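You operate a simulated robot arm through the tools that you are given. There is no shell and no other tool. Be economical: measure what you need, move in short steps, check, and stop when the job is done.

Carry out the task below with a simulated robot arm. There is one attempt and no reset: what you move stays moved.

## Task
The disc on the steel plate was chalked by mistake: clean it and chalk the card's disc instead.
Fine: wash, dry, back on the disc rail; one white spot on the disc the yellow card names; tools put back. Set down upright: yellow felt pad, white cloth pad, white-tipped chalk.

The check looks at the end state, three seconds after you hand in, the way a careful person would. Anything else that was tipped, shoved, dropped, spilled or broken makes it a failure. Flat cloth is picked up by pressing the open fingertips on it (5 to 10 N) and closing them slowly along it; thin cloth reads only 2 to 8 mm in the jaws.

## Robot
A 6-joint arm with a two-finger gripper on a trunk, on a base that drives. Base frame: it is fixed to the floor where the robot stands at the start and does not move with it; the origin is under the middle of the robot, x ahead of it, y to its left, z up; the surface under the hand at the start is at about z = 880. Units: mm, degrees, N and s.
With the tool pointing down near the work surface it reaches from about 280 to 720 mm from the robot's upright axis, wherever it stands. Its first joint turns from -166.0 to 166.0 degrees. Places, roughly: top of the disc rail [700, 400, 900]. Payload 1.57 kg.
Tool frame: the origin (TCP) lies between the finger pads and is the grasp point; the fingertips stand 21 mm ahead of it; z points along the fingers, y is the line along which they close. The gripper opens to 70 mm. The gripper's body begins 50 mm behind the TCP.
Orientation is told as [roll, pitch, yaw] about the base's x, y, z axes, in that order, counted from this pose: with the fingers straight down and closing along the base's y, the tool's x points along the base's -x, its y along +y and its z along -z.

## Interface
- The arm moves only by the tool apply_moves. Its arguments are lists of equal length, an entry for each row: "offset": the shift along the tool's x, y, z in cm, a list of three; "turn": the turn, a rotation vector about the tool's x, y, z in degrees, a list of three. In form: {"offset": [[dx, dy, dz], ...], "turn": [[wx, wy, wz], ...]}. A call has 1 to 8 rows; each row shifts and turns the commanded pose from where the row before left it, along the tool's axes as they then stand. "claw" is the gripper command, from -1 (shut) to 1 (fully open), values between in proportion, set as the call begins (left out, the last holds). Rows are played at 5 a second. More than 50 mm and 8.6 degrees between two rows, or a gripper value outside its range, and nothing of the call is played. A pose out of reach is approached as far as the arm can. The call stops where the force on the tool passes 40 N (or 10 N more than at its start, if that is more) or the arm is blocked; 0.2 s more then pass. Each finger halts on what it meets, pressing with about 20 N; the grip force reading is that of the motor and also rises with nothing between the fingers. The clock runs only during rows and for 0.2 s after the last one: add rows that do not move to give the fingers time. It gives the time, the measured TCP pose, the force on the tool (base axes), the opening and the grip force at its end, in the units of the frame above (readings bear some noise), with the torque about the TCP (base axes, N m) and any sound that the robot's microphone picked up.
- Cameras (640 x 400 px; columns grow to the right, rows downward): "scene" is now at [26.3, 169.2, 1498.2]; the picture's right is [0.15, -0.99, 0.00], its down [-0.67, -0.10, -0.74] and it looks along [0.73, 0.11, -0.67] (base axes); focal length 283 px, centre (320, 200). "wrist" rides on the gripper at [79, 4, -81] in the tool frame; the picture's right is [-0.05, 1.00, 0.00], its down [-0.67, -0.04, -0.74] and it looks along [-0.74, -0.04, 0.67] (tool axes); focal length 256 px, centre (320, 200). There is no depth. A picture from a camera that has moved, and an enlarged one, comes with that camera's place and axes in the base frame and with its lens. The place of the scene camera against the robot may be out by one fixed shift of up to 12 mm in any direction.
- grab_frame(camera): a new picture of that camera. No time passes.
- roll_base(legs): drives the robot by 1 to 6 legs, each [ahead, left, turn to the left] in mm, mm and degrees, along the robot's own axes; the way and the turn of a leg run together, so that a leg with both is an arc; at most 1500 mm and 180 degrees a leg. The arm and the cameras ride along, it lands a little off, and it stops where it bumps. It gives what a move gives.
- aim_head(pan, tilt): turns the head with the scene camera to pan (to the left, within 155 degrees either way) and tilt (down, from -29 to 69), counted from straight ahead of the robot. It gives what a move gives.
- enlarge(camera, box): a new picture of the part [left, top, right, bottom] of that camera's present view, enlarged. No time passes.
- job_done(): hands the job in; it is judged then, once.

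Work in short steps. Places have to be worked out from the pictures, the camera data and where the tool is seen: move nearer, look again, correct. Check each grasp and each placing, and mend what went wrong. You have 120 turns and 90 pictures in all, those below and enlarged ones among them. Open the gripper and draw the arm clear of the work before you hand the job in, unless the task says otherwise; then end with one line.

The tools are called after ">>>" as a command line: name --argument value ..., lists and objects as JSON in quotes. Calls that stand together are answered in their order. apply_moves: Moves the arm, as the interface text tells. Its arguments: {"type":"object","properties":{"offset":{"type":"array","items":{"type":"array","items":{"type":"number"}}},"turn":{"type":"array","items":{"type":"array","items":{"type":"number"}}},"claw":{"type":"number"}},"required":["offset","turn"]} The other tools are called the same way: roll_base (legs) drives the base; aim_head (pan, tilt) turns the head that bears the scene camera; grab_frame (camera) takes a picture; enlarge (camera, box) takes an enlarged picture of a part of a camera's view; job_done () hands the job in.

At the start:

```text
time_s: 0.0
eef_pos: [400.5, 33.0, 1181.7]
orientation: [-0.1, 0.1, 0.0]
ft_force: [-0.5, -0.2, 0.3]
torque: [0.02, -0.03, 0.0]
gripper_width: 70.1
grasp_force: 0.0
robot x, y, heading: [-1.1, -2.2, -0.3]
head pan, tilt: [8.3, 42.3]
```

scene: 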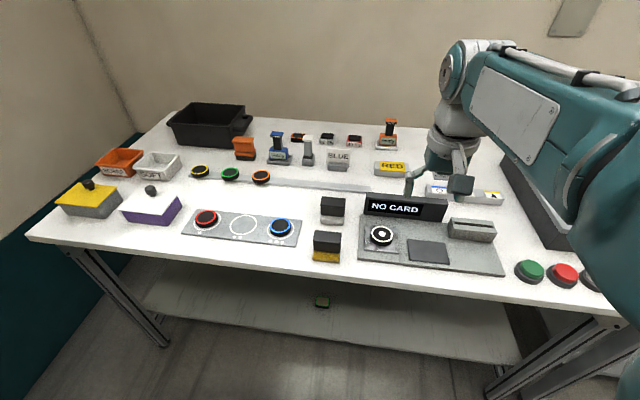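
wrist: 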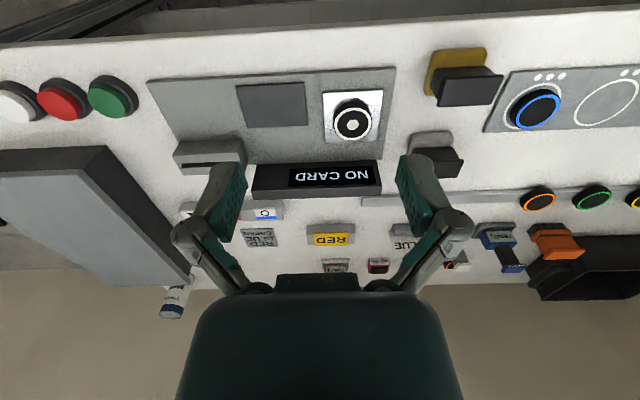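

The scene holds many objects; I enlarge several regions first to identify them.

>>> enlarge --camera "scene" --box '[20, 90, 300, 265]'

>>> enlarge --camera "scene" --box '[230, 110, 510, 285]'

>>> enlarge --camera "wrist" --box '[140, 40, 510, 290]'

```text
2.29 times, centred on (160, 178) of scene
camera zoom: at [26.3, 169.2, 1498.2], right [0.15, -0.99, 0.0], down [-0.67, -0.1, -0.74], along [0.73, 0.11, -0.67], focal length 647 px, centre (686, 251)
```

zoom: 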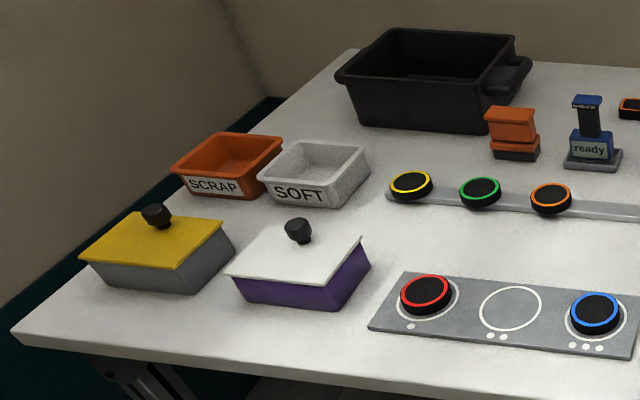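

```text
2.29 times, centred on (370, 198) of scene
camera zoom: at [26.3, 169.2, 1498.2], right [0.15, -0.99, 0.0], down [-0.67, -0.1, -0.74], along [0.73, 0.11, -0.67], focal length 647 px, centre (206, 206)
```

zoom: 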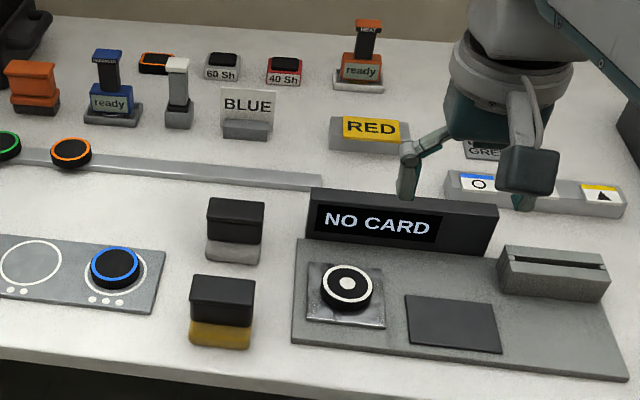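

```text
1.60 times, centred on (325, 165) of wrist
camera zoom: at [322.6, 35.2, 1262.7], right [0.05, 1.0, 0.0], down [0.67, -0.03, 0.74], along [0.74, -0.04, -0.67], focal length 410 px, centre (312, 256)
```

zoom: 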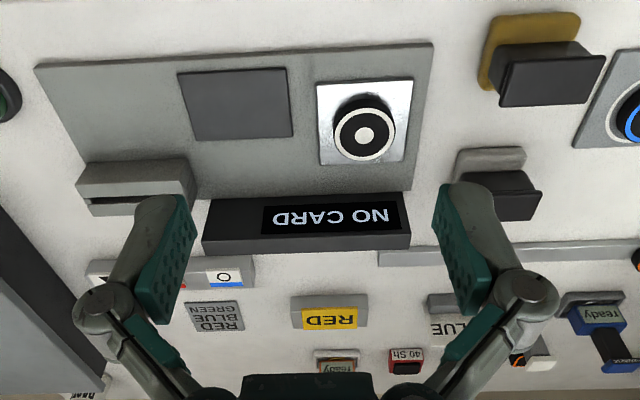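

I look closer at the pads, cards, the disc and the stamps, and at the wall sheet.

>>> enlarge --camera "scene" --box '[300, 180, 420, 275]'

>>> enlarge --camera "scene" --box '[225, 115, 415, 205]'

>>> aim_head --pan -25 --tilt 30

>>> grab_frame --camera "scene"

```text
4.21 times, centred on (360, 228) of scene
camera zoom: at [26.3, 169.2, 1498.2], right [0.15, -0.99, 0.0], down [-0.67, -0.1, -0.74], along [0.73, 0.11, -0.67], focal length 1192 px, centre (152, 84)
```

zoom: 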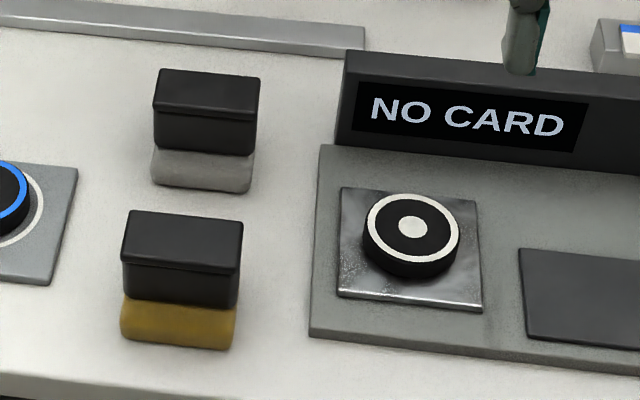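

```text
3.37 times, centred on (320, 160) of scene
camera zoom: at [26.3, 169.2, 1498.2], right [0.15, -0.99, 0.0], down [-0.67, -0.1, -0.74], along [0.73, 0.11, -0.67], focal length 954 px, centre (320, 335)
```

zoom: 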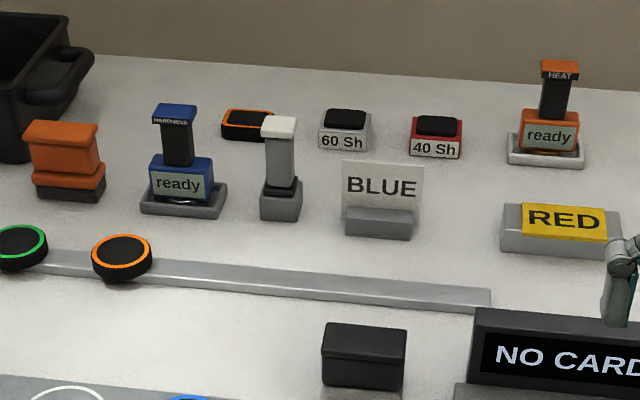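

```text
time_s: 1.0
eef_pos: [400.8, 32.7, 1181.0]
orientation: [-0.1, 0.0, 0.0]
ft_force: [0.7, 0.3, 0.3]
torque: [0.01, -0.01, 0.02]
gripper_width: 70.0
grasp_force: 0.1
robot x, y, heading: [-2.9, -0.5, 0.1]
head pan, tilt: [-25.0, 30.0]
```

```text
82 pictures are left
camera scene: at [25.8, 118.9, 1516.9], right [-0.42, -0.91, 0.0], down [-0.45, 0.21, -0.87], along [0.78, -0.37, -0.5], focal length 283 px, centre (320, 200)
```

scene: 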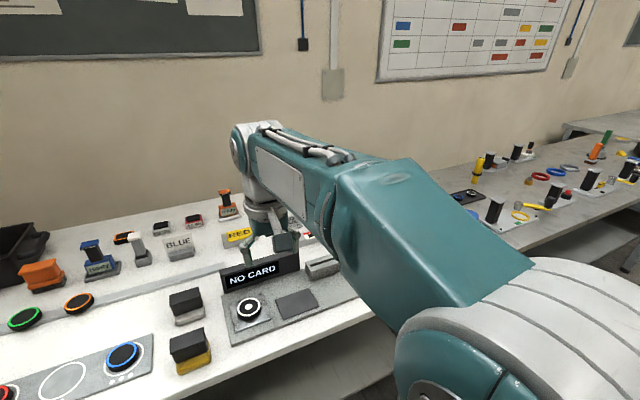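

There are boards on the wall; I check them for anything relevant, looking up.

>>> aim_head --pan 0 --tilt 5

>>> grab_frame --camera "scene"

```text
time_s: 1.9
eef_pos: [399.9, 32.4, 1181.9]
orientation: [-0.1, 0.0, 0.0]
ft_force: [0.5, -0.3, 0.0]
torque: [-0.02, 0.0, -0.02]
gripper_width: 69.8
grasp_force: 0.1
robot x, y, heading: [-1.1, 2.8, 0.1]
head pan, tilt: [0.0, 5.0]
```

```text
81 pictures are left
camera scene: at [35.6, 157.0, 1557.2], right [0.0, -1.0, 0.0], down [-0.09, 0.0, -1.0], along [1.0, 0.0, -0.09], focal length 283 px, centre (320, 200)
```

scene: 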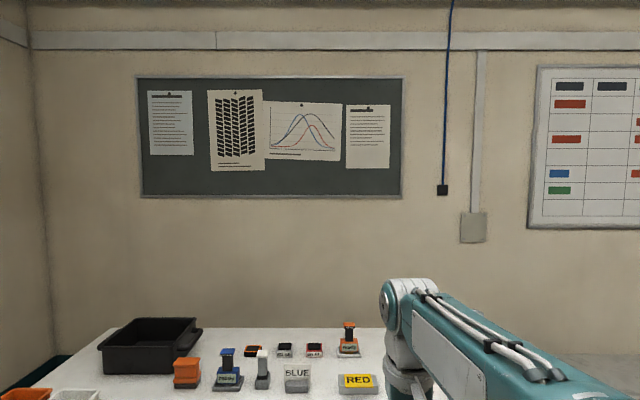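

No useful text there. Next I look down at the table again, including the object on the shelf beneath.

>>> aim_head --pan 8.3 --tilt 45

>>> grab_frame --camera "scene"

>>> enlarge --camera "scene" --box '[280, 260, 380, 322]'

```text
time_s: 3.0
eef_pos: [401.0, 32.4, 1180.0]
orientation: [-0.1, 0.0, -0.1]
ft_force: [0.0, 0.1, 0.0]
torque: [0.03, 0.03, 0.03]
gripper_width: 69.8
grasp_force: 0.1
robot x, y, heading: [-2.5, 1.7, -0.2]
head pan, tilt: [8.3, 45.0]
```

```text
80 pictures are left
camera scene: at [24.3, 168.8, 1494.3], right [0.14, -0.99, 0.0], down [-0.7, -0.1, -0.71], along [0.7, 0.1, -0.71], focal length 283 px, centre (320, 200)
```

scene: 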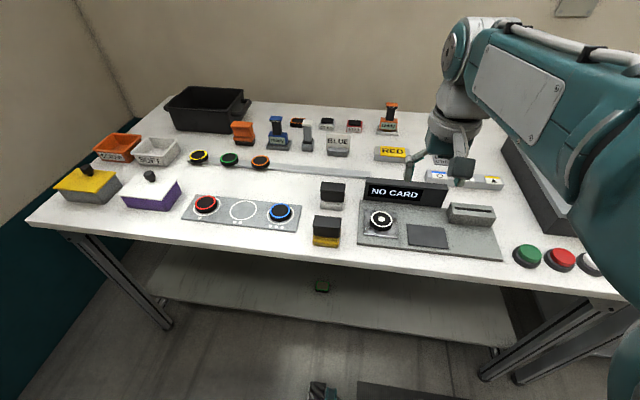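

```text
6.40 times, centred on (330, 291) of scene
camera zoom: at [24.3, 168.8, 1494.3], right [0.14, -0.99, 0.0], down [-0.7, -0.1, -0.71], along [0.7, 0.1, -0.71], focal length 1812 px, centre (256, -382)
```

zoom: 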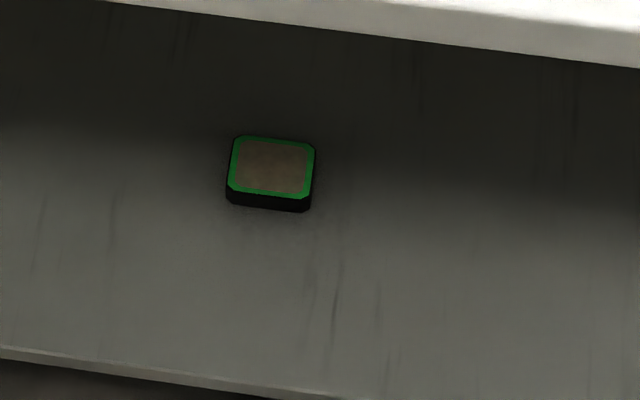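

I look straight down for clearance between the base and the table, and bring the wrist toward the station for a close look at the disc.

>>> aim_head --pan 20 --tilt 69

>>> grab_frame --camera "scene"

```text
time_s: 3.8
eef_pos: [401.1, 32.0, 1181.1]
orientation: [0.0, 0.1, 0.0]
ft_force: [0.7, 0.1, -0.3]
torque: [-0.01, 0.01, 0.0]
gripper_width: 69.9
grasp_force: 0.0
robot x, y, heading: [3.1, 2.2, -0.1]
head pan, tilt: [20.0, 68.8]
```

```text
78 pictures are left
camera scene: at [-3.6, 176.2, 1465.5], right [0.34, -0.94, 0.0], down [-0.88, -0.32, -0.36], along [0.34, 0.12, -0.93], focal length 283 px, centre (320, 200)
```

scene: 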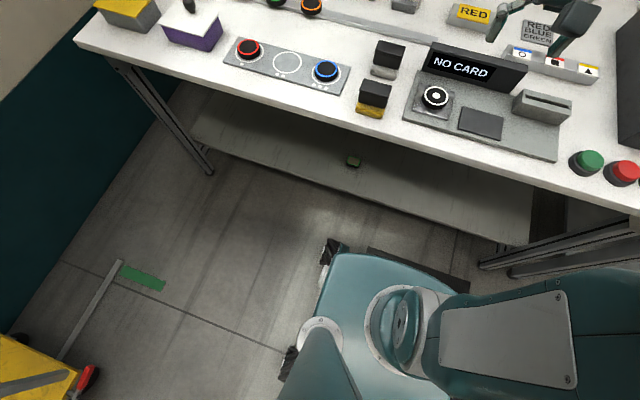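

The yellow card on its stand reads RED, so the target is the red disc. I raise no objects yet: I move the hand over the pads for a close wrist look.

>>> apply_moves --offset '[[-0.4, 3.6, 2.0], [-0.4, 3.6, 2.0], [-0.4, 3.6, 2.0], [-0.4, 3.5, 2.0], [-0.3, 3.5, 2.0]]' --turn '[[0, 0, 0], [0, 0, 0], [0, 0, 0], [0, 0, 0], [0, 0, 0]]'

>>> grab_frame --camera "wrist"

>>> aim_head --pan 8.3 --tilt 50

>>> grab_frame --camera "scene"

```text
time_s: 5.0
eef_pos: [420.2, 212.3, 1081.3]
orientation: [-0.1, 0.1, 0.0]
ft_force: [0.2, -0.3, -0.3]
torque: [-0.03, 0.01, -0.01]
gripper_width: 70.0
grasp_force: 0.1
robot x, y, heading: [-2.3, 0.9, 0.2]
head pan, tilt: [20.0, 68.8]
```

```text
77 pictures are left
camera wrist: at [342.0, 215.4, 1162.0], right [0.05, 1.0, 0.0], down [0.67, -0.03, 0.75], along [0.74, -0.04, -0.67], focal length 256 px, centre (320, 200)
```

wrist: 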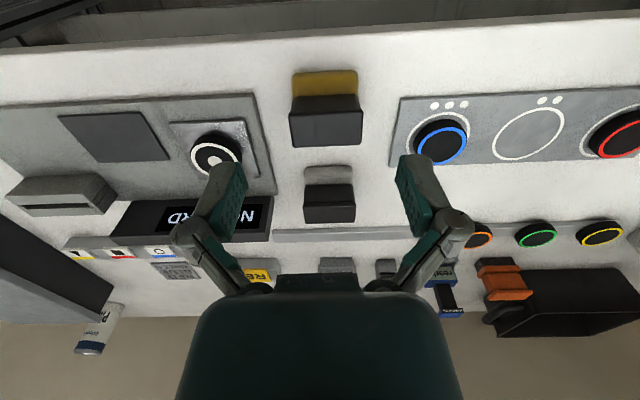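

```text
time_s: 5.8
eef_pos: [420.8, 210.5, 1080.7]
orientation: [-0.1, 0.1, 0.0]
ft_force: [-0.4, 0.2, -0.4]
torque: [-0.03, 0.0, -0.04]
gripper_width: 70.0
grasp_force: 0.0
robot x, y, heading: [0.1, -1.7, -0.0]
head pan, tilt: [8.3, 50.0]
```

```text
76 pictures are left
camera scene: at [20.2, 168.9, 1487.2], right [0.14, -0.99, 0.0], down [-0.76, -0.11, -0.64], along [0.63, 0.09, -0.77], focal length 283 px, centre (320, 200)
```

scene: 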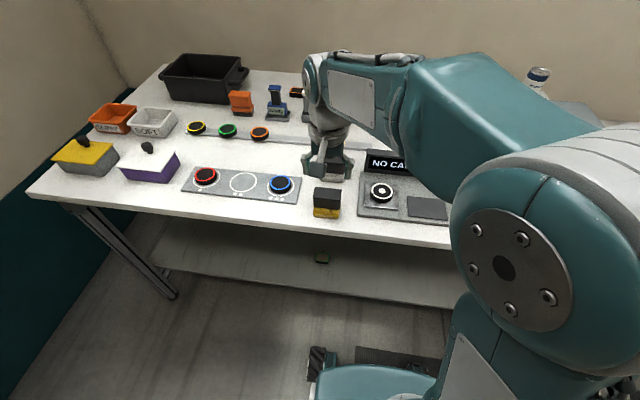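

I enlarge the pads and the disc in the wrist view to measure them.

>>> enlarge --camera "wrist" --box '[160, 50, 400, 200]'

```text
2.67 times, centred on (280, 125) of wrist
camera zoom: at [342.0, 213.7, 1162.4], right [0.05, 1.0, 0.0], down [0.67, -0.03, 0.74], along [0.74, -0.04, -0.67], focal length 683 px, centre (427, 400)
```

zoom: 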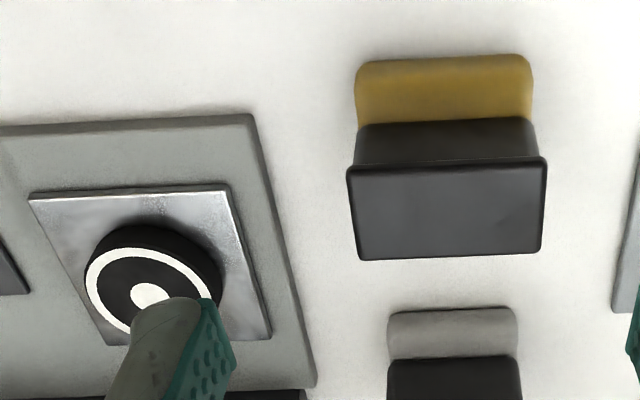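

The yellow pad is about 38 mm deep (x) and 66 mm wide, top near z 958, centre about (472, 213). I turn the gripper 90° so it closes along x.

>>> apply_moves --offset '[[0, 0, 0], [0, 0, 0], [0, 0, 0], [0, 0, 0], [0, 0, 0], [0, 0, 0], [0, 0, 0]]' --turn '[[0, 0, 8.2], [0, 0, 8.2], [0, 0, 8.2], [0, 0, 8.2], [0, 0, 8.2], [0, 0, 8.2], [0, 0, 8.2]]'

>>> apply_moves --offset '[[0, 0, 0], [0, 0, 0], [0, 0, 0], [0, 0, 0]]' --turn '[[0, 0, 8.2], [0, 0, 8.2], [0, 0, 8.2], [0, 0, 8.0]]'

>>> grab_frame --camera "wrist"

```text
time_s: 7.5
eef_pos: [421.6, 210.9, 1082.3]
orientation: [-0.1, -0.1, -57.6]
ft_force: [-0.6, -0.4, 0.6]
torque: [0.0, 0.01, 0.0]
gripper_width: 70.0
grasp_force: 0.0
robot x, y, heading: [-0.8, -0.2, 0.1]
head pan, tilt: [8.3, 50.0]
```

```text
time_s: 8.4
eef_pos: [419.6, 211.0, 1081.2]
orientation: [0.0, 0.0, -90.1]
ft_force: [-0.3, 0.1, -1.0]
torque: [0.02, 0.0, 0.01]
gripper_width: 70.2
grasp_force: 0.0
robot x, y, heading: [-0.2, 0.0, 0.1]
head pan, tilt: [8.3, 50.0]
```

```text
74 pictures are left
camera wrist: at [425.0, 288.2, 1162.6], right [1.0, -0.06, 0.0], down [-0.04, -0.67, 0.75], along [-0.04, -0.74, -0.67], focal length 256 px, centre (320, 200)
```

wrist: 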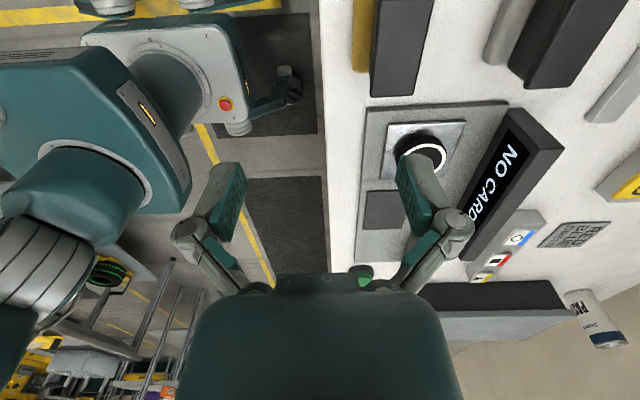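

I move above the pad's estimated centre (481, 214) at z≈1000 and look again.

>>> apply_moves --offset '[[0.1, 2.0, 2.7], [0.1, 2.0, 2.7], [0.1, 2.1, 2.7], [0, 0, 0]]' --turn '[[0, 0, 0], [0, 0, 0], [0, 0, 0], [0, 0, 0]]'

>>> grab_frame --camera "wrist"

>>> enlarge --camera "scene" --box '[270, 130, 430, 230]'

```text
time_s: 9.4
eef_pos: [480.8, 213.8, 1000.3]
orientation: [0.0, 0.0, -90.0]
ft_force: [0.4, 0.1, -0.9]
torque: [-0.04, -0.01, 0.0]
gripper_width: 70.0
grasp_force: 0.1
robot x, y, heading: [0.4, 2.6, -0.3]
head pan, tilt: [8.3, 50.0]
```

```text
73 pictures are left
camera wrist: at [485.9, 291.6, 1080.2], right [1.0, -0.05, 0.0], down [-0.04, -0.67, 0.75], along [-0.04, -0.74, -0.67], focal length 256 px, centre (320, 200)
```

wrist: 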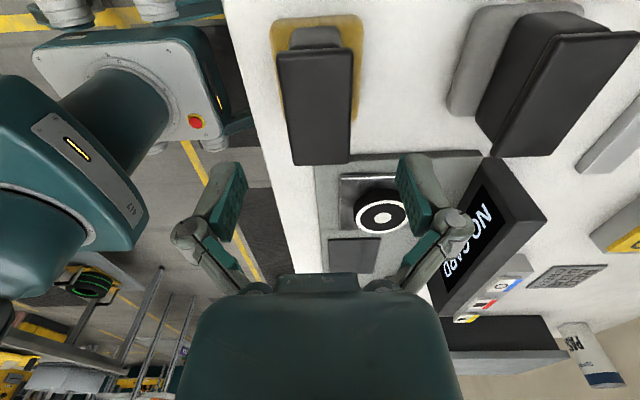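

```text
4.00 times, centred on (350, 180) of scene
camera zoom: at [20.7, 169.4, 1487.2], right [0.14, -0.99, 0.0], down [-0.76, -0.11, -0.64], along [0.64, 0.09, -0.77], focal length 1132 px, centre (200, 280)
```

zoom: 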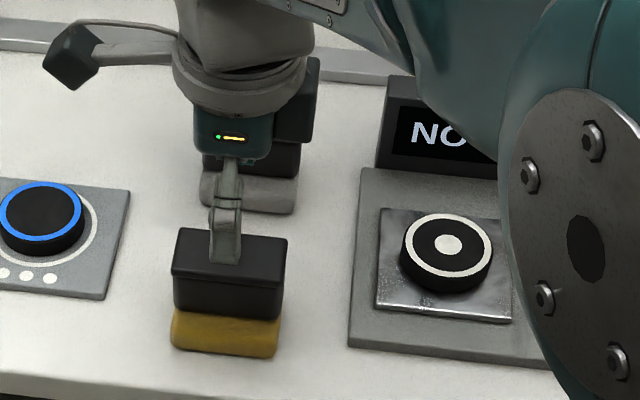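

Pad centre refined to (480, 218.5), top ≈ 950. I descend to TCP z≈938 and close.

>>> apply_moves --offset '[[0.45, 0, 2.0], [0, 0, 2.0], [0, 0, 2.2]]' --turn '[[0, 0, 0], [0, 0, 0], [0, 0, 0]]'

>>> apply_moves --offset '[[0, 0, 0], [0, 0, 0], [0, 0, 0], [0, 0, 0]]' --turn '[[0, 0, 0], [0, 0, 0], [0, 0, 0], [0, 0, 0]]' --claw -1

>>> enlarge --camera "scene" --box '[270, 130, 430, 230]'

```text
time_s: 10.2
eef_pos: [482.0, 217.7, 938.5]
orientation: [-0.1, -0.2, -89.9]
ft_force: [0.2, 0.0, 0.4]
torque: [0.01, -0.01, -0.02]
gripper_width: 70.1
grasp_force: 0.0
robot x, y, heading: [-1.8, 0.6, 0.2]
head pan, tilt: [8.3, 50.0]
```

```text
time_s: 11.2
eef_pos: [481.1, 217.6, 939.6]
orientation: [0.1, 0.0, -90.0]
ft_force: [0.9, -2.1, 17.9]
torque: [-0.02, 0.13, 0.02]
gripper_width: 36.3
grasp_force: 19.8
robot x, y, heading: [-1.2, -0.3, 0.1]
head pan, tilt: [8.3, 50.0]
```

```text
4.00 times, centred on (350, 180) of scene
camera zoom: at [19.7, 168.2, 1487.4], right [0.14, -0.99, 0.0], down [-0.76, -0.11, -0.64], along [0.64, 0.09, -0.77], focal length 1132 px, centre (200, 280)
```

zoom: 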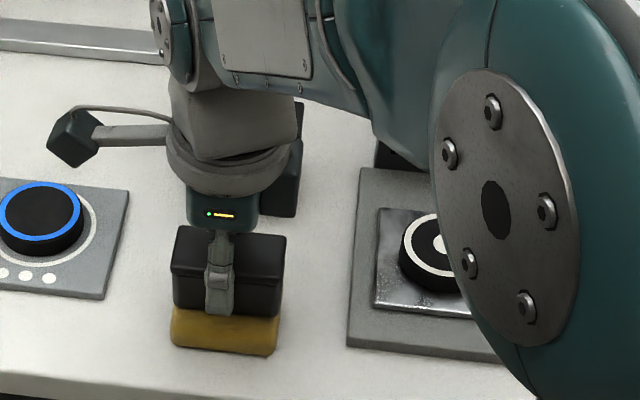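

The pad is gripped (36.3 mm). I lift it and carry it part way toward the disc to look.

>>> apply_moves --offset '[[0, 0, -3.5], [0, 0, -3.5], [-2.5, 2.0, -1], [-2.5, 2.0, 0], [-2.5, 2.0, 0], [0, 0, 0]]' --turn '[[0, 0, 0], [0, 0, 0], [0, 0, 0], [0, 0, 0], [0, 0, 0], [0, 0, 0]]'

>>> grab_frame --camera "wrist"

>>> grab_frame --camera "scene"

```text
time_s: 12.7
eef_pos: [541.0, 143.8, 1019.5]
orientation: [0.0, -0.1, -90.0]
ft_force: [0.1, 0.3, -0.7]
torque: [0.01, -0.02, -0.02]
gripper_width: 37.6
grasp_force: 20.2
robot x, y, heading: [-0.3, -0.1, -0.0]
head pan, tilt: [8.3, 50.0]
```

```text
70 pictures are left
camera wrist: at [546.3, 222.5, 1100.1], right [1.0, -0.05, 0.0], down [-0.03, -0.67, 0.75], along [-0.04, -0.74, -0.67], focal length 256 px, centre (320, 200)
```

wrist: 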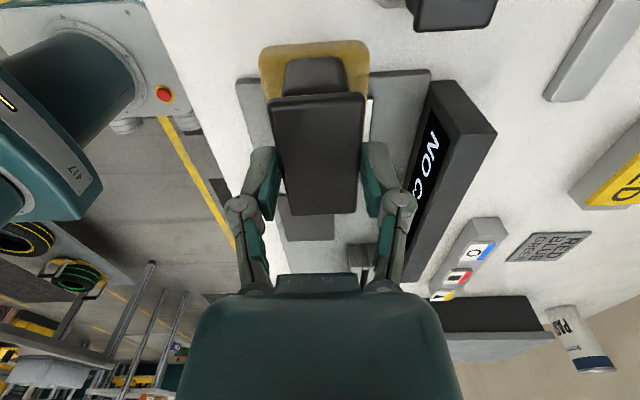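

```text
69 pictures are left
camera scene: at [20.9, 168.7, 1487.3], right [0.14, -0.99, 0.0], down [-0.76, -0.11, -0.64], along [0.64, 0.09, -0.77], focal length 283 px, centre (320, 200)
```

scene: 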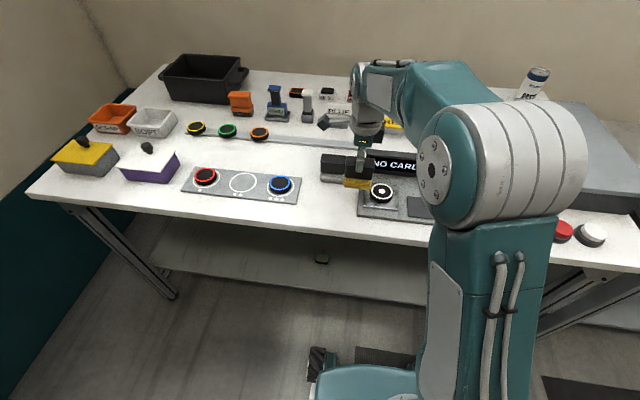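

Disc centre is about (544, 72). I move the pad above it and then lower gradually.

>>> apply_moves --offset '[[-3.6, 0.15, 0], [-3.6, 0.15, 1.5], [0, 0, 1.5], [0, 0, 0]]' --turn '[[0, 0, 0], [0, 0, 0], [0, 0, 0], [0, 0, 0]]'

>>> enlarge --camera "scene" --box '[310, 130, 470, 230]'

>>> grab_frame --camera "wrist"

```text
time_s: 13.7
eef_pos: [542.6, 71.0, 991.0]
orientation: [0.2, 0.0, -90.0]
ft_force: [-6.3, -2.1, 24.7]
torque: [0.0, 0.23, 0.0]
gripper_width: 37.7
grasp_force: 20.1
robot x, y, heading: [3.2, 1.7, -0.2]
head pan, tilt: [8.3, 50.0]
```

```text
4.00 times, centred on (390, 180) of scene
camera zoom: at [18.4, 168.2, 1487.5], right [0.14, -0.99, 0.0], down [-0.76, -0.11, -0.64], along [0.64, 0.09, -0.77], focal length 1132 px, centre (40, 280)
```

zoom: 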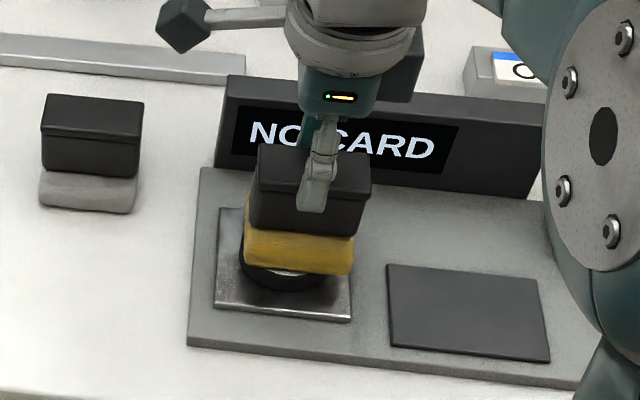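

```text
67 pictures are left
camera wrist: at [548.0, 149.0, 1072.2], right [1.0, -0.05, 0.0], down [-0.04, -0.67, 0.75], along [-0.04, -0.74, -0.67], focal length 256 px, centre (320, 200)
```

wrist: 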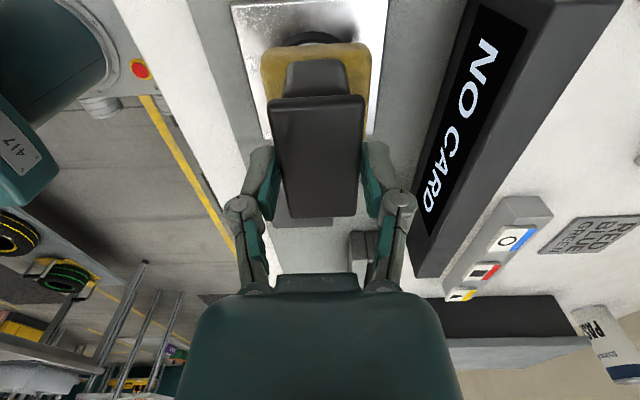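

Contact occurred early (24.7 N at z 991), so the disc's top is about z 930 and its centre nearer (528, 79). I lift and step aside to check the disc.

>>> apply_moves --offset '[[0, 0, -2.5], [4, 0, -1], [4, 0, 0], [0, 0, 0]]' --turn '[[0, 0, 0], [0, 0, 0], [0, 0, 0], [0, 0, 0]]'

>>> enlarge --camera "scene" --box '[310, 130, 470, 230]'

```text
time_s: 14.7
eef_pos: [545.7, 150.7, 1025.0]
orientation: [-0.2, 0.1, -90.0]
ft_force: [0.3, -1.1, -1.6]
torque: [0.04, -0.03, -0.01]
gripper_width: 36.9
grasp_force: 20.2
robot x, y, heading: [-1.4, -0.7, 0.0]
head pan, tilt: [8.3, 50.0]
```

```text
4.00 times, centred on (390, 180) of scene
camera zoom: at [21.0, 168.9, 1487.2], right [0.14, -0.99, 0.0], down [-0.76, -0.11, -0.64], along [0.63, 0.09, -0.77], focal length 1132 px, centre (40, 280)
```

zoom: 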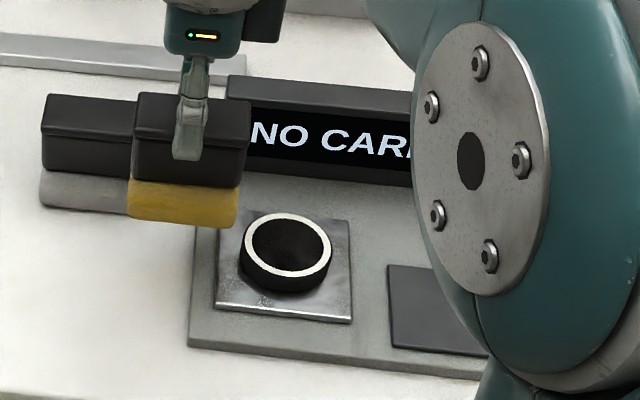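

The spot is already gone and the disc hasn't moved. I zoom to check for residue and wetness.

>>> enlarge --camera "scene" --box '[360, 175, 408, 205]'

```text
13.33 times, centred on (384, 190) of scene
camera zoom: at [21.0, 168.9, 1487.2], right [0.14, -0.99, 0.0], down [-0.76, -0.11, -0.64], along [0.63, 0.09, -0.77], focal length 3774 px, centre (-533, 333)
```

zoom: 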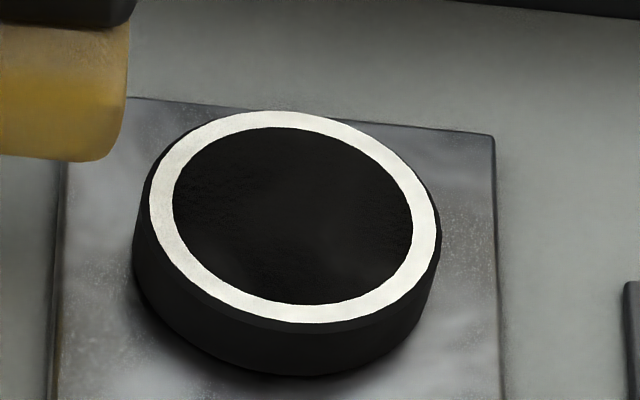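

Clean, but to be thorough I press the felt once more, centred (538, 77) with light force, then lift.

>>> apply_moves --offset '[[-3.7, -0.3, 0], [-3.7, -0.3, 2.0], [0, 0, 1.0], [0, 0, 0.2], [0, 0, 0]]' --turn '[[0, 0, 0], [0, 0, 0], [0, 0, 0], [0, 0, 0], [0, 0, 0]]'

```text
time_s: 15.8
eef_pos: [539.0, 77.6, 992.1]
orientation: [0.0, -0.1, -90.0]
ft_force: [-1.9, -0.4, 3.0]
torque: [-0.04, -0.04, -0.02]
gripper_width: 37.4
grasp_force: 20.4
robot x, y, heading: [1.5, 0.6, -0.4]
head pan, tilt: [8.3, 50.0]
```

Light contact (3 N) at z≈992; I press 2 mm further, make a small wipe, and lift away.

>>> apply_moves --offset '[[0, 0, 0.2], [0, 0.5, 0], [0, -1.0, 0], [0, 0.5, 0], [0, 0, 0]]' --turn '[[0, 0, 0], [0, 0, 0], [0, 0, 0], [0, 0, 0], [0, 0, 0]]'

>>> apply_moves --offset '[[0, 0, -3.0], [4, -1.5, -1], [4, -1.5, 0], [4, -1.5, 0], [2.1, -1.2, 0], [0, 0, 0]]' --turn '[[0, 0, 0], [0, 0, 0], [0, 0, 0], [0, 0, 0], [0, 0, 0], [0, 0, 0]]'

>>> enlarge --camera "scene" --box '[290, 130, 450, 230]'

```text
time_s: 17.1
eef_pos: [538.5, 76.1, 989.6]
orientation: [-0.1, -0.1, -90.1]
ft_force: [-8.9, 0.5, 9.0]
torque: [0.02, 0.47, -0.01]
gripper_width: 37.2
grasp_force: 20.3
robot x, y, heading: [4.5, 1.7, 0.0]
head pan, tilt: [8.3, 50.0]
```

```text
time_s: 18.4
eef_pos: [480.3, 219.6, 1028.2]
orientation: [0.0, 0.0, -90.0]
ft_force: [1.0, -0.9, -1.1]
torque: [-0.01, 0.03, -0.03]
gripper_width: 37.4
grasp_force: 19.6
robot x, y, heading: [1.1, 0.3, 0.1]
head pan, tilt: [8.3, 50.0]
```

```text
4.00 times, centred on (370, 180) of scene
camera zoom: at [20.6, 169.2, 1487.2], right [0.14, -0.99, 0.0], down [-0.76, -0.11, -0.64], along [0.64, 0.09, -0.77], focal length 1132 px, centre (120, 280)
```

zoom: 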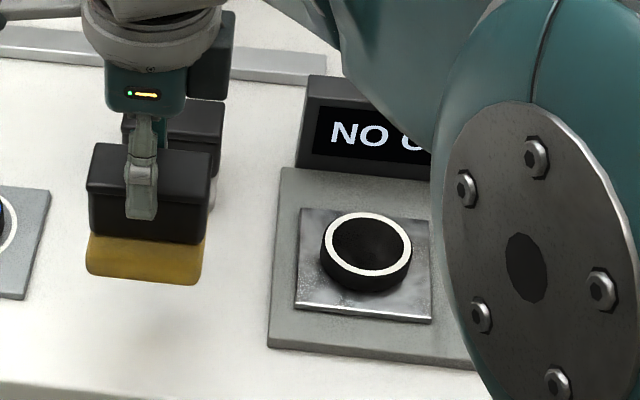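

The disc is wet now and hasn't moved. I set the felt pad back at its original place, lowering until contact.

>>> apply_moves --offset '[[0, 0, 3.5], [0, 0, 3.0], [0, 0, 0.5], [0, 0, 0]]' --turn '[[0, 0, 0], [0, 0, 0], [0, 0, 0], [0, 0, 0]]'

```text
time_s: 19.4
eef_pos: [480.4, 219.0, 959.0]
orientation: [-0.1, -0.1, -89.9]
ft_force: [0.8, 0.4, -1.0]
torque: [0.02, 0.01, 0.03]
gripper_width: 37.1
grasp_force: 19.6
robot x, y, heading: [-6.9, 3.6, 0.0]
head pan, tilt: [8.3, 50.0]
```

>>> apply_moves --offset '[[0, 0, 0.3], [0, 0, 0.3], [0, 0, 0]]' --turn '[[0, 0, 0], [0, 0, 0], [0, 0, 0]]'

```text
time_s: 20.2
eef_pos: [480.4, 217.2, 954.1]
orientation: [0.2, 0.0, -90.0]
ft_force: [-1.9, 1.1, 21.7]
torque: [-0.05, 0.02, -0.01]
gripper_width: 37.2
grasp_force: 20.1
robot x, y, heading: [-1.3, 1.9, 0.2]
head pan, tilt: [8.3, 50.0]
```

Contact at 954 (21 N), so the pad stands on the table. I open, rise and check.

>>> apply_moves --offset '[[0, 0, -0.2], [0, 0, 0], [0, 0, 0]]' --turn '[[0, 0, 0], [0, 0, 0], [0, 0, 0]]' --claw 1

>>> apply_moves --offset '[[0, 0, -3], [0, 0, -3], [0, 0, 0]]' --turn '[[0, 0, 0], [0, 0, 0], [0, 0, 0]]'

>>> grab_frame --camera "wrist"

```text
time_s: 21.1
eef_pos: [479.9, 217.5, 955.5]
orientation: [0.0, -0.1, -90.0]
ft_force: [-0.3, 0.3, 0.2]
torque: [-0.01, -0.02, -0.01]
gripper_width: 70.0
grasp_force: 0.0
robot x, y, heading: [2.3, -0.4, 0.0]
head pan, tilt: [8.3, 50.0]
```

```text
time_s: 21.9
eef_pos: [480.9, 216.8, 1017.6]
orientation: [0.0, -0.1, -89.9]
ft_force: [0.5, -1.7, -0.7]
torque: [0.02, -0.01, 0.06]
gripper_width: 70.0
grasp_force: 0.1
robot x, y, heading: [2.8, 1.7, 0.1]
head pan, tilt: [8.3, 50.0]
```

```text
63 pictures are left
camera wrist: at [485.5, 295.6, 1097.2], right [1.0, -0.05, 0.0], down [-0.03, -0.67, 0.75], along [-0.04, -0.74, -0.67], focal length 256 px, centre (320, 200)
```

wrist: 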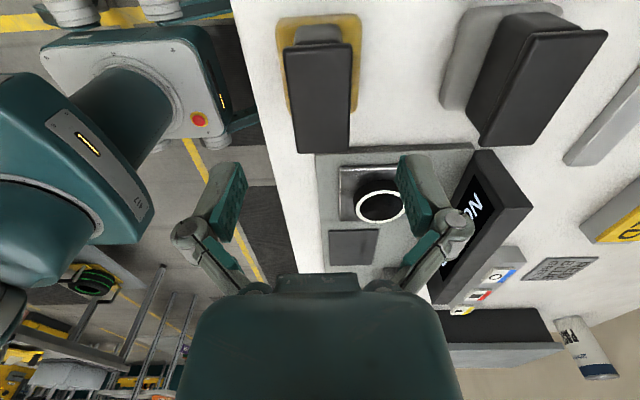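

The yellow pad stands upright. Next I go above the white pad, estimated at (606, 220).

>>> apply_moves --offset '[[0.1, 4.2, 0], [0.1, 4.2, 0], [0.1, 4.1, 0], [0, 0, 0]]' --turn '[[0, 0, 0], [0, 0, 0], [0, 0, 0], [0, 0, 0]]'

>>> grab_frame --camera "wrist"

```text
time_s: 22.9
eef_pos: [609.3, 221.9, 1014.4]
orientation: [0.0, -0.1, -90.0]
ft_force: [-0.2, 0.2, -0.9]
torque: [0.04, 0.0, -0.01]
gripper_width: 70.4
grasp_force: 0.0
robot x, y, heading: [0.7, -0.7, 0.2]
head pan, tilt: [8.3, 50.0]
```

```text
62 pictures are left
camera wrist: at [614.0, 300.4, 1094.4], right [1.0, -0.05, 0.0], down [-0.03, -0.67, 0.75], along [-0.04, -0.74, -0.67], focal length 256 px, centre (320, 200)
```

wrist: 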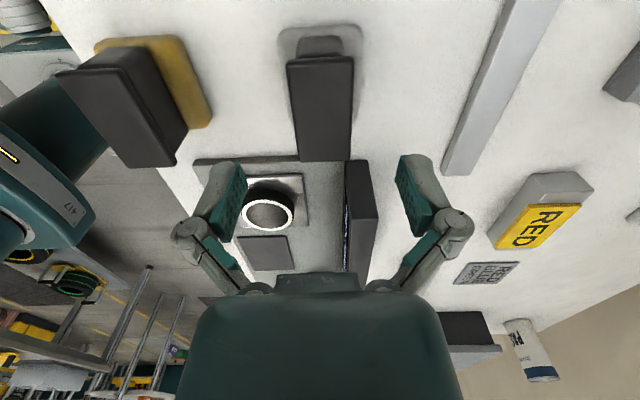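

White pad centre (611, 217). I align, descend to z≈952 where the grip was stable under the lip, and close.

>>> apply_moves --offset '[[-0.45, 0.25, 2.2], [0, 0, 2.0], [0, 0, 2.0], [0, 0, 0]]' --turn '[[0, 0, 0], [0, 0, 0], [0, 0, 0], [0, 0, 0]]'

>>> apply_moves --offset '[[0, 0, 0], [0, 0, 0], [0, 0, 0], [0, 0, 0]]' --turn '[[0, 0, 0], [0, 0, 0], [0, 0, 0], [0, 0, 0]]' --claw -1

>>> apply_moves --offset '[[0, 0, -3.0], [0, 0, -3.0], [0, 0, -1.5], [0, 0, 0]]' --turn '[[0, 0, 0], [0, 0, 0], [0, 0, 0], [0, 0, 0]]'

>>> grab_frame --camera "wrist"

```text
time_s: 23.9
eef_pos: [609.5, 217.6, 952.3]
orientation: [0.0, -0.1, -90.0]
ft_force: [-0.4, -0.1, 0.3]
torque: [-0.02, -0.02, -0.02]
gripper_width: 70.1
grasp_force: 0.0
robot x, y, heading: [-0.8, 1.3, 0.1]
head pan, tilt: [8.3, 50.0]
```

```text
time_s: 24.9
eef_pos: [610.5, 216.8, 952.3]
orientation: [0.2, 0.0, -90.0]
ft_force: [1.2, -1.0, 22.6]
torque: [0.02, 0.02, -0.01]
gripper_width: 37.2
grasp_force: 20.1
robot x, y, heading: [2.6, -0.7, -0.2]
head pan, tilt: [8.3, 50.0]
```

```text
time_s: 25.9
eef_pos: [608.7, 218.1, 1027.2]
orientation: [-0.1, -0.1, -90.0]
ft_force: [0.8, 0.5, -1.1]
torque: [-0.01, 0.03, 0.01]
gripper_width: 37.1
grasp_force: 19.7
robot x, y, heading: [-3.6, -1.6, -0.0]
head pan, tilt: [8.3, 50.0]
```

```text
61 pictures are left
camera wrist: at [614.1, 295.5, 1108.0], right [1.0, -0.05, 0.0], down [-0.03, -0.67, 0.75], along [-0.04, -0.74, -0.67], focal length 256 px, centre (320, 200)
```

wrist: 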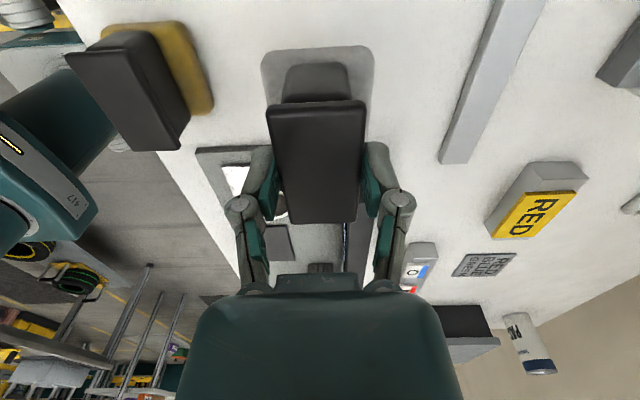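

Held well. I carry it to the disc at (538, 77) and lower close to contact.

>>> apply_moves --offset '[[0, -3.5, -1.5], [0, -3.6, 0], [-4.7, 0, 0], [-4.7, 0, 0], [-4.7, 0, 1.5], [0, 0, 2.0], [0, 0, 1.0], [0, 0, 0]]' --turn '[[0, 0, 0], [0, 0, 0], [0, 0, 0], [0, 0, 0], [0, 0, 0], [0, 0, 0], [0, 0, 0], [0, 0, 0]]'

>>> enlarge --camera "scene" --box '[310, 130, 470, 230]'

```text
time_s: 27.6
eef_pos: [538.6, 77.0, 998.3]
orientation: [-0.2, -0.2, -90.0]
ft_force: [0.0, 2.0, -1.3]
torque: [0.0, -0.02, 0.0]
gripper_width: 37.2
grasp_force: 19.9
robot x, y, heading: [0.0, 4.3, -0.0]
head pan, tilt: [8.3, 50.0]
```

```text
4.00 times, centred on (390, 180) of scene
camera zoom: at [20.9, 168.7, 1487.3], right [0.14, -0.99, 0.0], down [-0.76, -0.11, -0.64], along [0.64, 0.09, -0.77], focal length 1132 px, centre (40, 280)
```

zoom: 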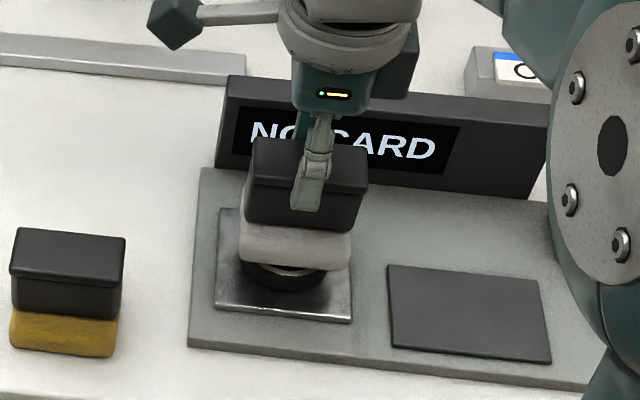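

I nudge to better centring (+5 y, +2 x) and press down gently.

>>> apply_moves --offset '[[0.5, 0.2, 0.4], [0, 0, 0.4], [0, 0, 0]]' --turn '[[0, 0, 0], [0, 0, 0], [0, 0, 0]]'

```text
time_s: 28.4
eef_pos: [539.8, 79.0, 989.2]
orientation: [-0.1, -0.1, -89.9]
ft_force: [-0.2, -1.2, -1.6]
torque: [-0.01, -0.02, 0.0]
gripper_width: 37.2
grasp_force: 19.7
robot x, y, heading: [-0.7, 1.4, 0.1]
head pan, tilt: [8.3, 50.0]
```

>>> apply_moves --offset '[[0, 0, 0.15], [0, 0, 0.15], [0, 0, 0]]' --turn '[[0, 0, 0], [0, 0, 0], [0, 0, 0]]'

```text
time_s: 29.2
eef_pos: [540.1, 80.5, 987.8]
orientation: [0.0, -0.1, -90.0]
ft_force: [-0.2, 0.9, 0.5]
torque: [0.01, -0.05, -0.05]
gripper_width: 37.3
grasp_force: 20.4
robot x, y, heading: [-0.7, 0.3, -0.1]
head pan, tilt: [8.3, 50.0]
```

No contact yet at 988; two more small steps down, with small wipes after.

>>> apply_moves --offset '[[0, 0, 0.15], [0, 0, 0.15], [0, 0, 0]]' --turn '[[0, 0, 0], [0, 0, 0], [0, 0, 0]]'

```text
time_s: 30.1
eef_pos: [540.3, 79.9, 985.5]
orientation: [0.3, 0.0, -90.0]
ft_force: [-0.8, 0.9, 25.1]
torque: [0.06, 0.0, 0.0]
gripper_width: 37.6
grasp_force: 19.9
robot x, y, heading: [-1.3, 3.2, -0.0]
head pan, tilt: [8.3, 50.0]
```

Contact at 985.5 (25 N). I ease by 1 mm, wipe ±6 mm, then lift and step aside to look.

>>> apply_moves --offset '[[0, 0, -0.1], [0, 0.6, 0], [0, -1.2, 0], [0, 0.6, 0], [0, 0, 0]]' --turn '[[0, 0, 0], [0, 0, 0], [0, 0, 0], [0, 0, 0], [0, 0, 0]]'

>>> apply_moves --offset '[[0, 0, -4.0], [4.5, 0, -1], [4.5, 0, 0], [4.5, 0, 0], [0, 0, 0]]' --turn '[[0, 0, 0], [0, 0, 0], [0, 0, 0], [0, 0, 0], [0, 0, 0]]'

>>> enlarge --camera "scene" --box '[342, 165, 422, 215]'

```text
time_s: 31.2
eef_pos: [538.3, 80.1, 984.4]
orientation: [-0.1, 0.0, -90.1]
ft_force: [-6.3, 0.8, 6.4]
torque: [-0.02, 0.31, 0.0]
gripper_width: 36.8
grasp_force: 19.7
robot x, y, heading: [-0.4, 2.5, -0.0]
head pan, tilt: [8.3, 50.0]
```

```text
time_s: 32.5
eef_pos: [539.9, 216.6, 1038.2]
orientation: [0.0, 0.0, -90.0]
ft_force: [-0.3, -0.5, -1.2]
torque: [-0.01, -0.03, 0.03]
gripper_width: 37.2
grasp_force: 19.8
robot x, y, heading: [-0.6, -0.9, -0.1]
head pan, tilt: [8.3, 50.0]
```

```text
8.00 times, centred on (382, 190) of scene
camera zoom: at [20.9, 169.0, 1487.2], right [0.14, -0.99, 0.0], down [-0.76, -0.11, -0.64], along [0.63, 0.09, -0.77], focal length 2265 px, centre (-176, 280)
```

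zoom: 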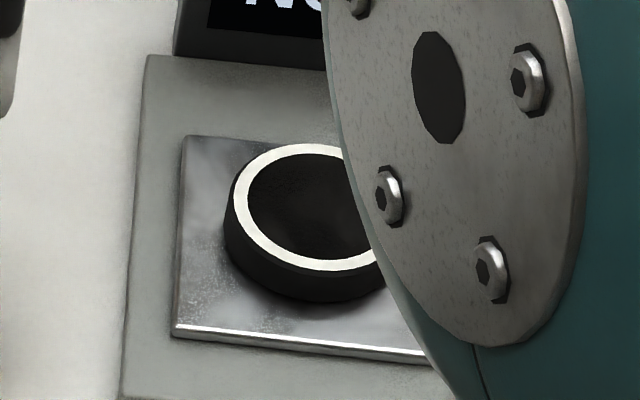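

It looks dry; I move to the cloth pad's home position above the table and check the whole disc unoccluded.

>>> apply_moves --offset '[[0, 3.5, 0], [0, 3.5, 0], [0, 0, 0]]' --turn '[[0, 0, 0], [0, 0, 0], [0, 0, 0]]'

>>> enlarge --camera "scene" --box '[342, 165, 422, 215]'

>>> grab_frame --camera "wrist"

```text
time_s: 33.2
eef_pos: [609.4, 215.1, 1034.4]
orientation: [0.0, -0.1, -90.0]
ft_force: [-0.3, -0.3, -1.2]
torque: [-0.03, -0.02, -0.03]
gripper_width: 36.7
grasp_force: 19.6
robot x, y, heading: [0.3, -0.9, 0.0]
head pan, tilt: [8.3, 50.0]
```

```text
8.00 times, centred on (382, 190) of scene
camera zoom: at [21.4, 169.5, 1487.2], right [0.14, -0.99, 0.0], down [-0.76, -0.11, -0.64], along [0.63, 0.09, -0.77], focal length 2265 px, centre (-176, 280)
```

zoom: 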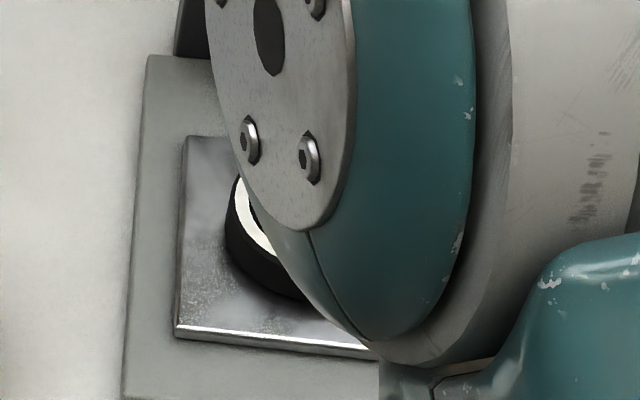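

```text
57 pictures are left
camera wrist: at [614.1, 293.2, 1115.8], right [1.0, -0.05, 0.0], down [-0.04, -0.67, 0.75], along [-0.04, -0.74, -0.67], focal length 256 px, centre (320, 200)
```

wrist: 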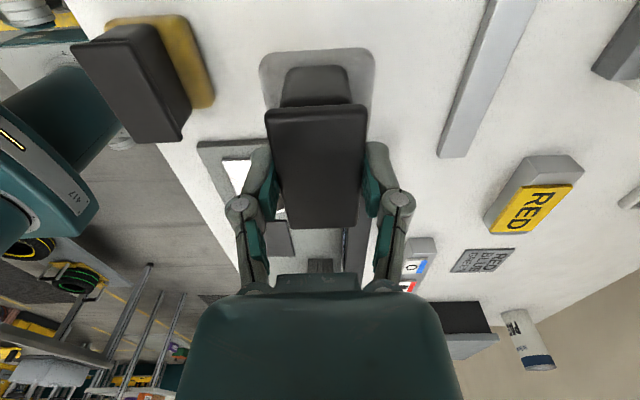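

The disc is occluded here; I set the cloth pad down at home, then inspect the disc with the wrist camera.

>>> apply_moves --offset '[[0.15, 0.05, 3.5], [0, 0, 3.5], [0, 0, 0.8], [0, 0, 0]]' --turn '[[0, 0, 0], [0, 0, 0], [0, 0, 0], [0, 0, 0]]'

```text
time_s: 34.2
eef_pos: [610.1, 215.6, 957.7]
orientation: [-0.1, -0.1, -90.0]
ft_force: [0.0, 0.5, -0.5]
torque: [-0.02, 0.01, 0.0]
gripper_width: 36.9
grasp_force: 19.6
robot x, y, heading: [1.0, -1.0, -0.2]
head pan, tilt: [8.3, 50.0]
```

>>> apply_moves --offset '[[0, 0, 0.3], [0, 0, 0.25], [0, 0, 0]]' --turn '[[0, 0, 0], [0, 0, 0], [0, 0, 0]]'

```text
time_s: 35.0
eef_pos: [610.1, 216.7, 951.3]
orientation: [0.0, -0.1, -89.9]
ft_force: [0.4, -0.1, -0.7]
torque: [0.0, 0.0, -0.02]
gripper_width: 36.7
grasp_force: 20.4
robot x, y, heading: [0.6, 2.7, -0.4]
head pan, tilt: [8.3, 50.0]
```

No contact yet; stepping lower in small amounts.

>>> apply_moves --offset '[[0, 0, 0.15], [0, 0, 0.15], [0, 0, 0]]' --turn '[[0, 0, 0], [0, 0, 0], [0, 0, 0]]'

```text
time_s: 35.9
eef_pos: [609.4, 216.0, 949.7]
orientation: [0.0, 0.0, -90.1]
ft_force: [-2.1, 0.3, 9.1]
torque: [0.17, -0.12, -0.02]
gripper_width: 37.3
grasp_force: 20.1
robot x, y, heading: [-1.2, -2.1, -0.1]
head pan, tilt: [8.3, 50.0]
```

Contact at 949.7. I release, rise, and turn the gripper back so it closes along y for the disc.

>>> apply_moves --offset '[[0, 0, 0], [0, 0, 0], [0, 0, 0]]' --turn '[[0, 0, 0], [0, 0, 0], [0, 0, 0]]' --claw 1

>>> apply_moves --offset '[[0, 0, -4], [0, 0, -4], [0, 0, -3], [0, 0, 0]]' --turn '[[0, 0, 0], [0, 0, 0], [0, 0, 0], [0, 0, 0]]'

>>> apply_moves --offset '[[-2, -2, 0], [0, 0, 0], [0, 0, 0], [0, 0, 0], [0, 0, 0], [0, 0, 0]]' --turn '[[0, 0, -8.2], [0, 0, -8.2], [0, 0, -8.2], [0, 0, -8.2], [0, 0, -8.2], [0, 0, -8.2]]'

>>> apply_moves --offset '[[0, 0, 0], [0, 0, 0], [0, 0, 0], [0, 0, 0], [0, 0, 0], [0, 0, 0]]' --turn '[[0, 0, -8.2], [0, 0, -8.2], [0, 0, -8.2], [0, 0, -8.2], [0, 0, -8.0], [0, 0, 0]]'

>>> grab_frame --camera "wrist"

```text
time_s: 36.6
eef_pos: [611.1, 217.2, 949.3]
orientation: [0.0, -0.1, -90.0]
ft_force: [-0.3, 0.2, 0.0]
torque: [-0.06, 0.0, 0.02]
gripper_width: 70.1
grasp_force: 0.0
robot x, y, heading: [-0.4, 3.4, 0.1]
head pan, tilt: [8.3, 50.0]
```

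```text
time_s: 37.6
eef_pos: [609.4, 218.1, 1059.4]
orientation: [0.0, -0.2, -90.0]
ft_force: [-0.9, -0.3, 0.5]
torque: [0.02, 0.0, -0.04]
gripper_width: 69.9
grasp_force: 0.1
robot x, y, heading: [-0.6, 0.4, 0.1]
head pan, tilt: [8.3, 50.0]
```

```text
time_s: 39.0
eef_pos: [589.2, 195.8, 1059.9]
orientation: [-0.1, -0.1, -40.8]
ft_force: [0.7, 1.0, -0.4]
torque: [-0.02, -0.03, -0.01]
gripper_width: 69.7
grasp_force: 0.0
robot x, y, heading: [0.8, 4.5, 0.2]
head pan, tilt: [8.3, 50.0]
```

```text
time_s: 40.5
eef_pos: [589.5, 197.0, 1059.1]
orientation: [-0.2, 0.0, 0.0]
ft_force: [-0.7, -0.1, -0.4]
torque: [0.03, -0.01, 0.01]
gripper_width: 70.1
grasp_force: 0.1
robot x, y, heading: [0.4, 0.6, -0.0]
head pan, tilt: [8.3, 50.0]
```

```text
56 pictures are left
camera wrist: at [512.0, 199.8, 1139.8], right [0.05, 1.0, 0.0], down [0.67, -0.03, 0.74], along [0.74, -0.04, -0.67], focal length 256 px, centre (320, 200)
```

wrist: 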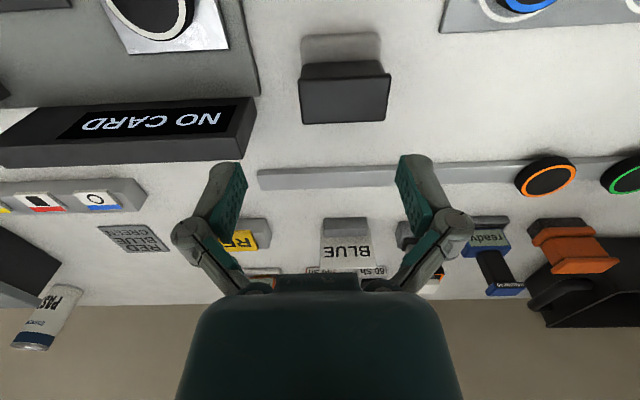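

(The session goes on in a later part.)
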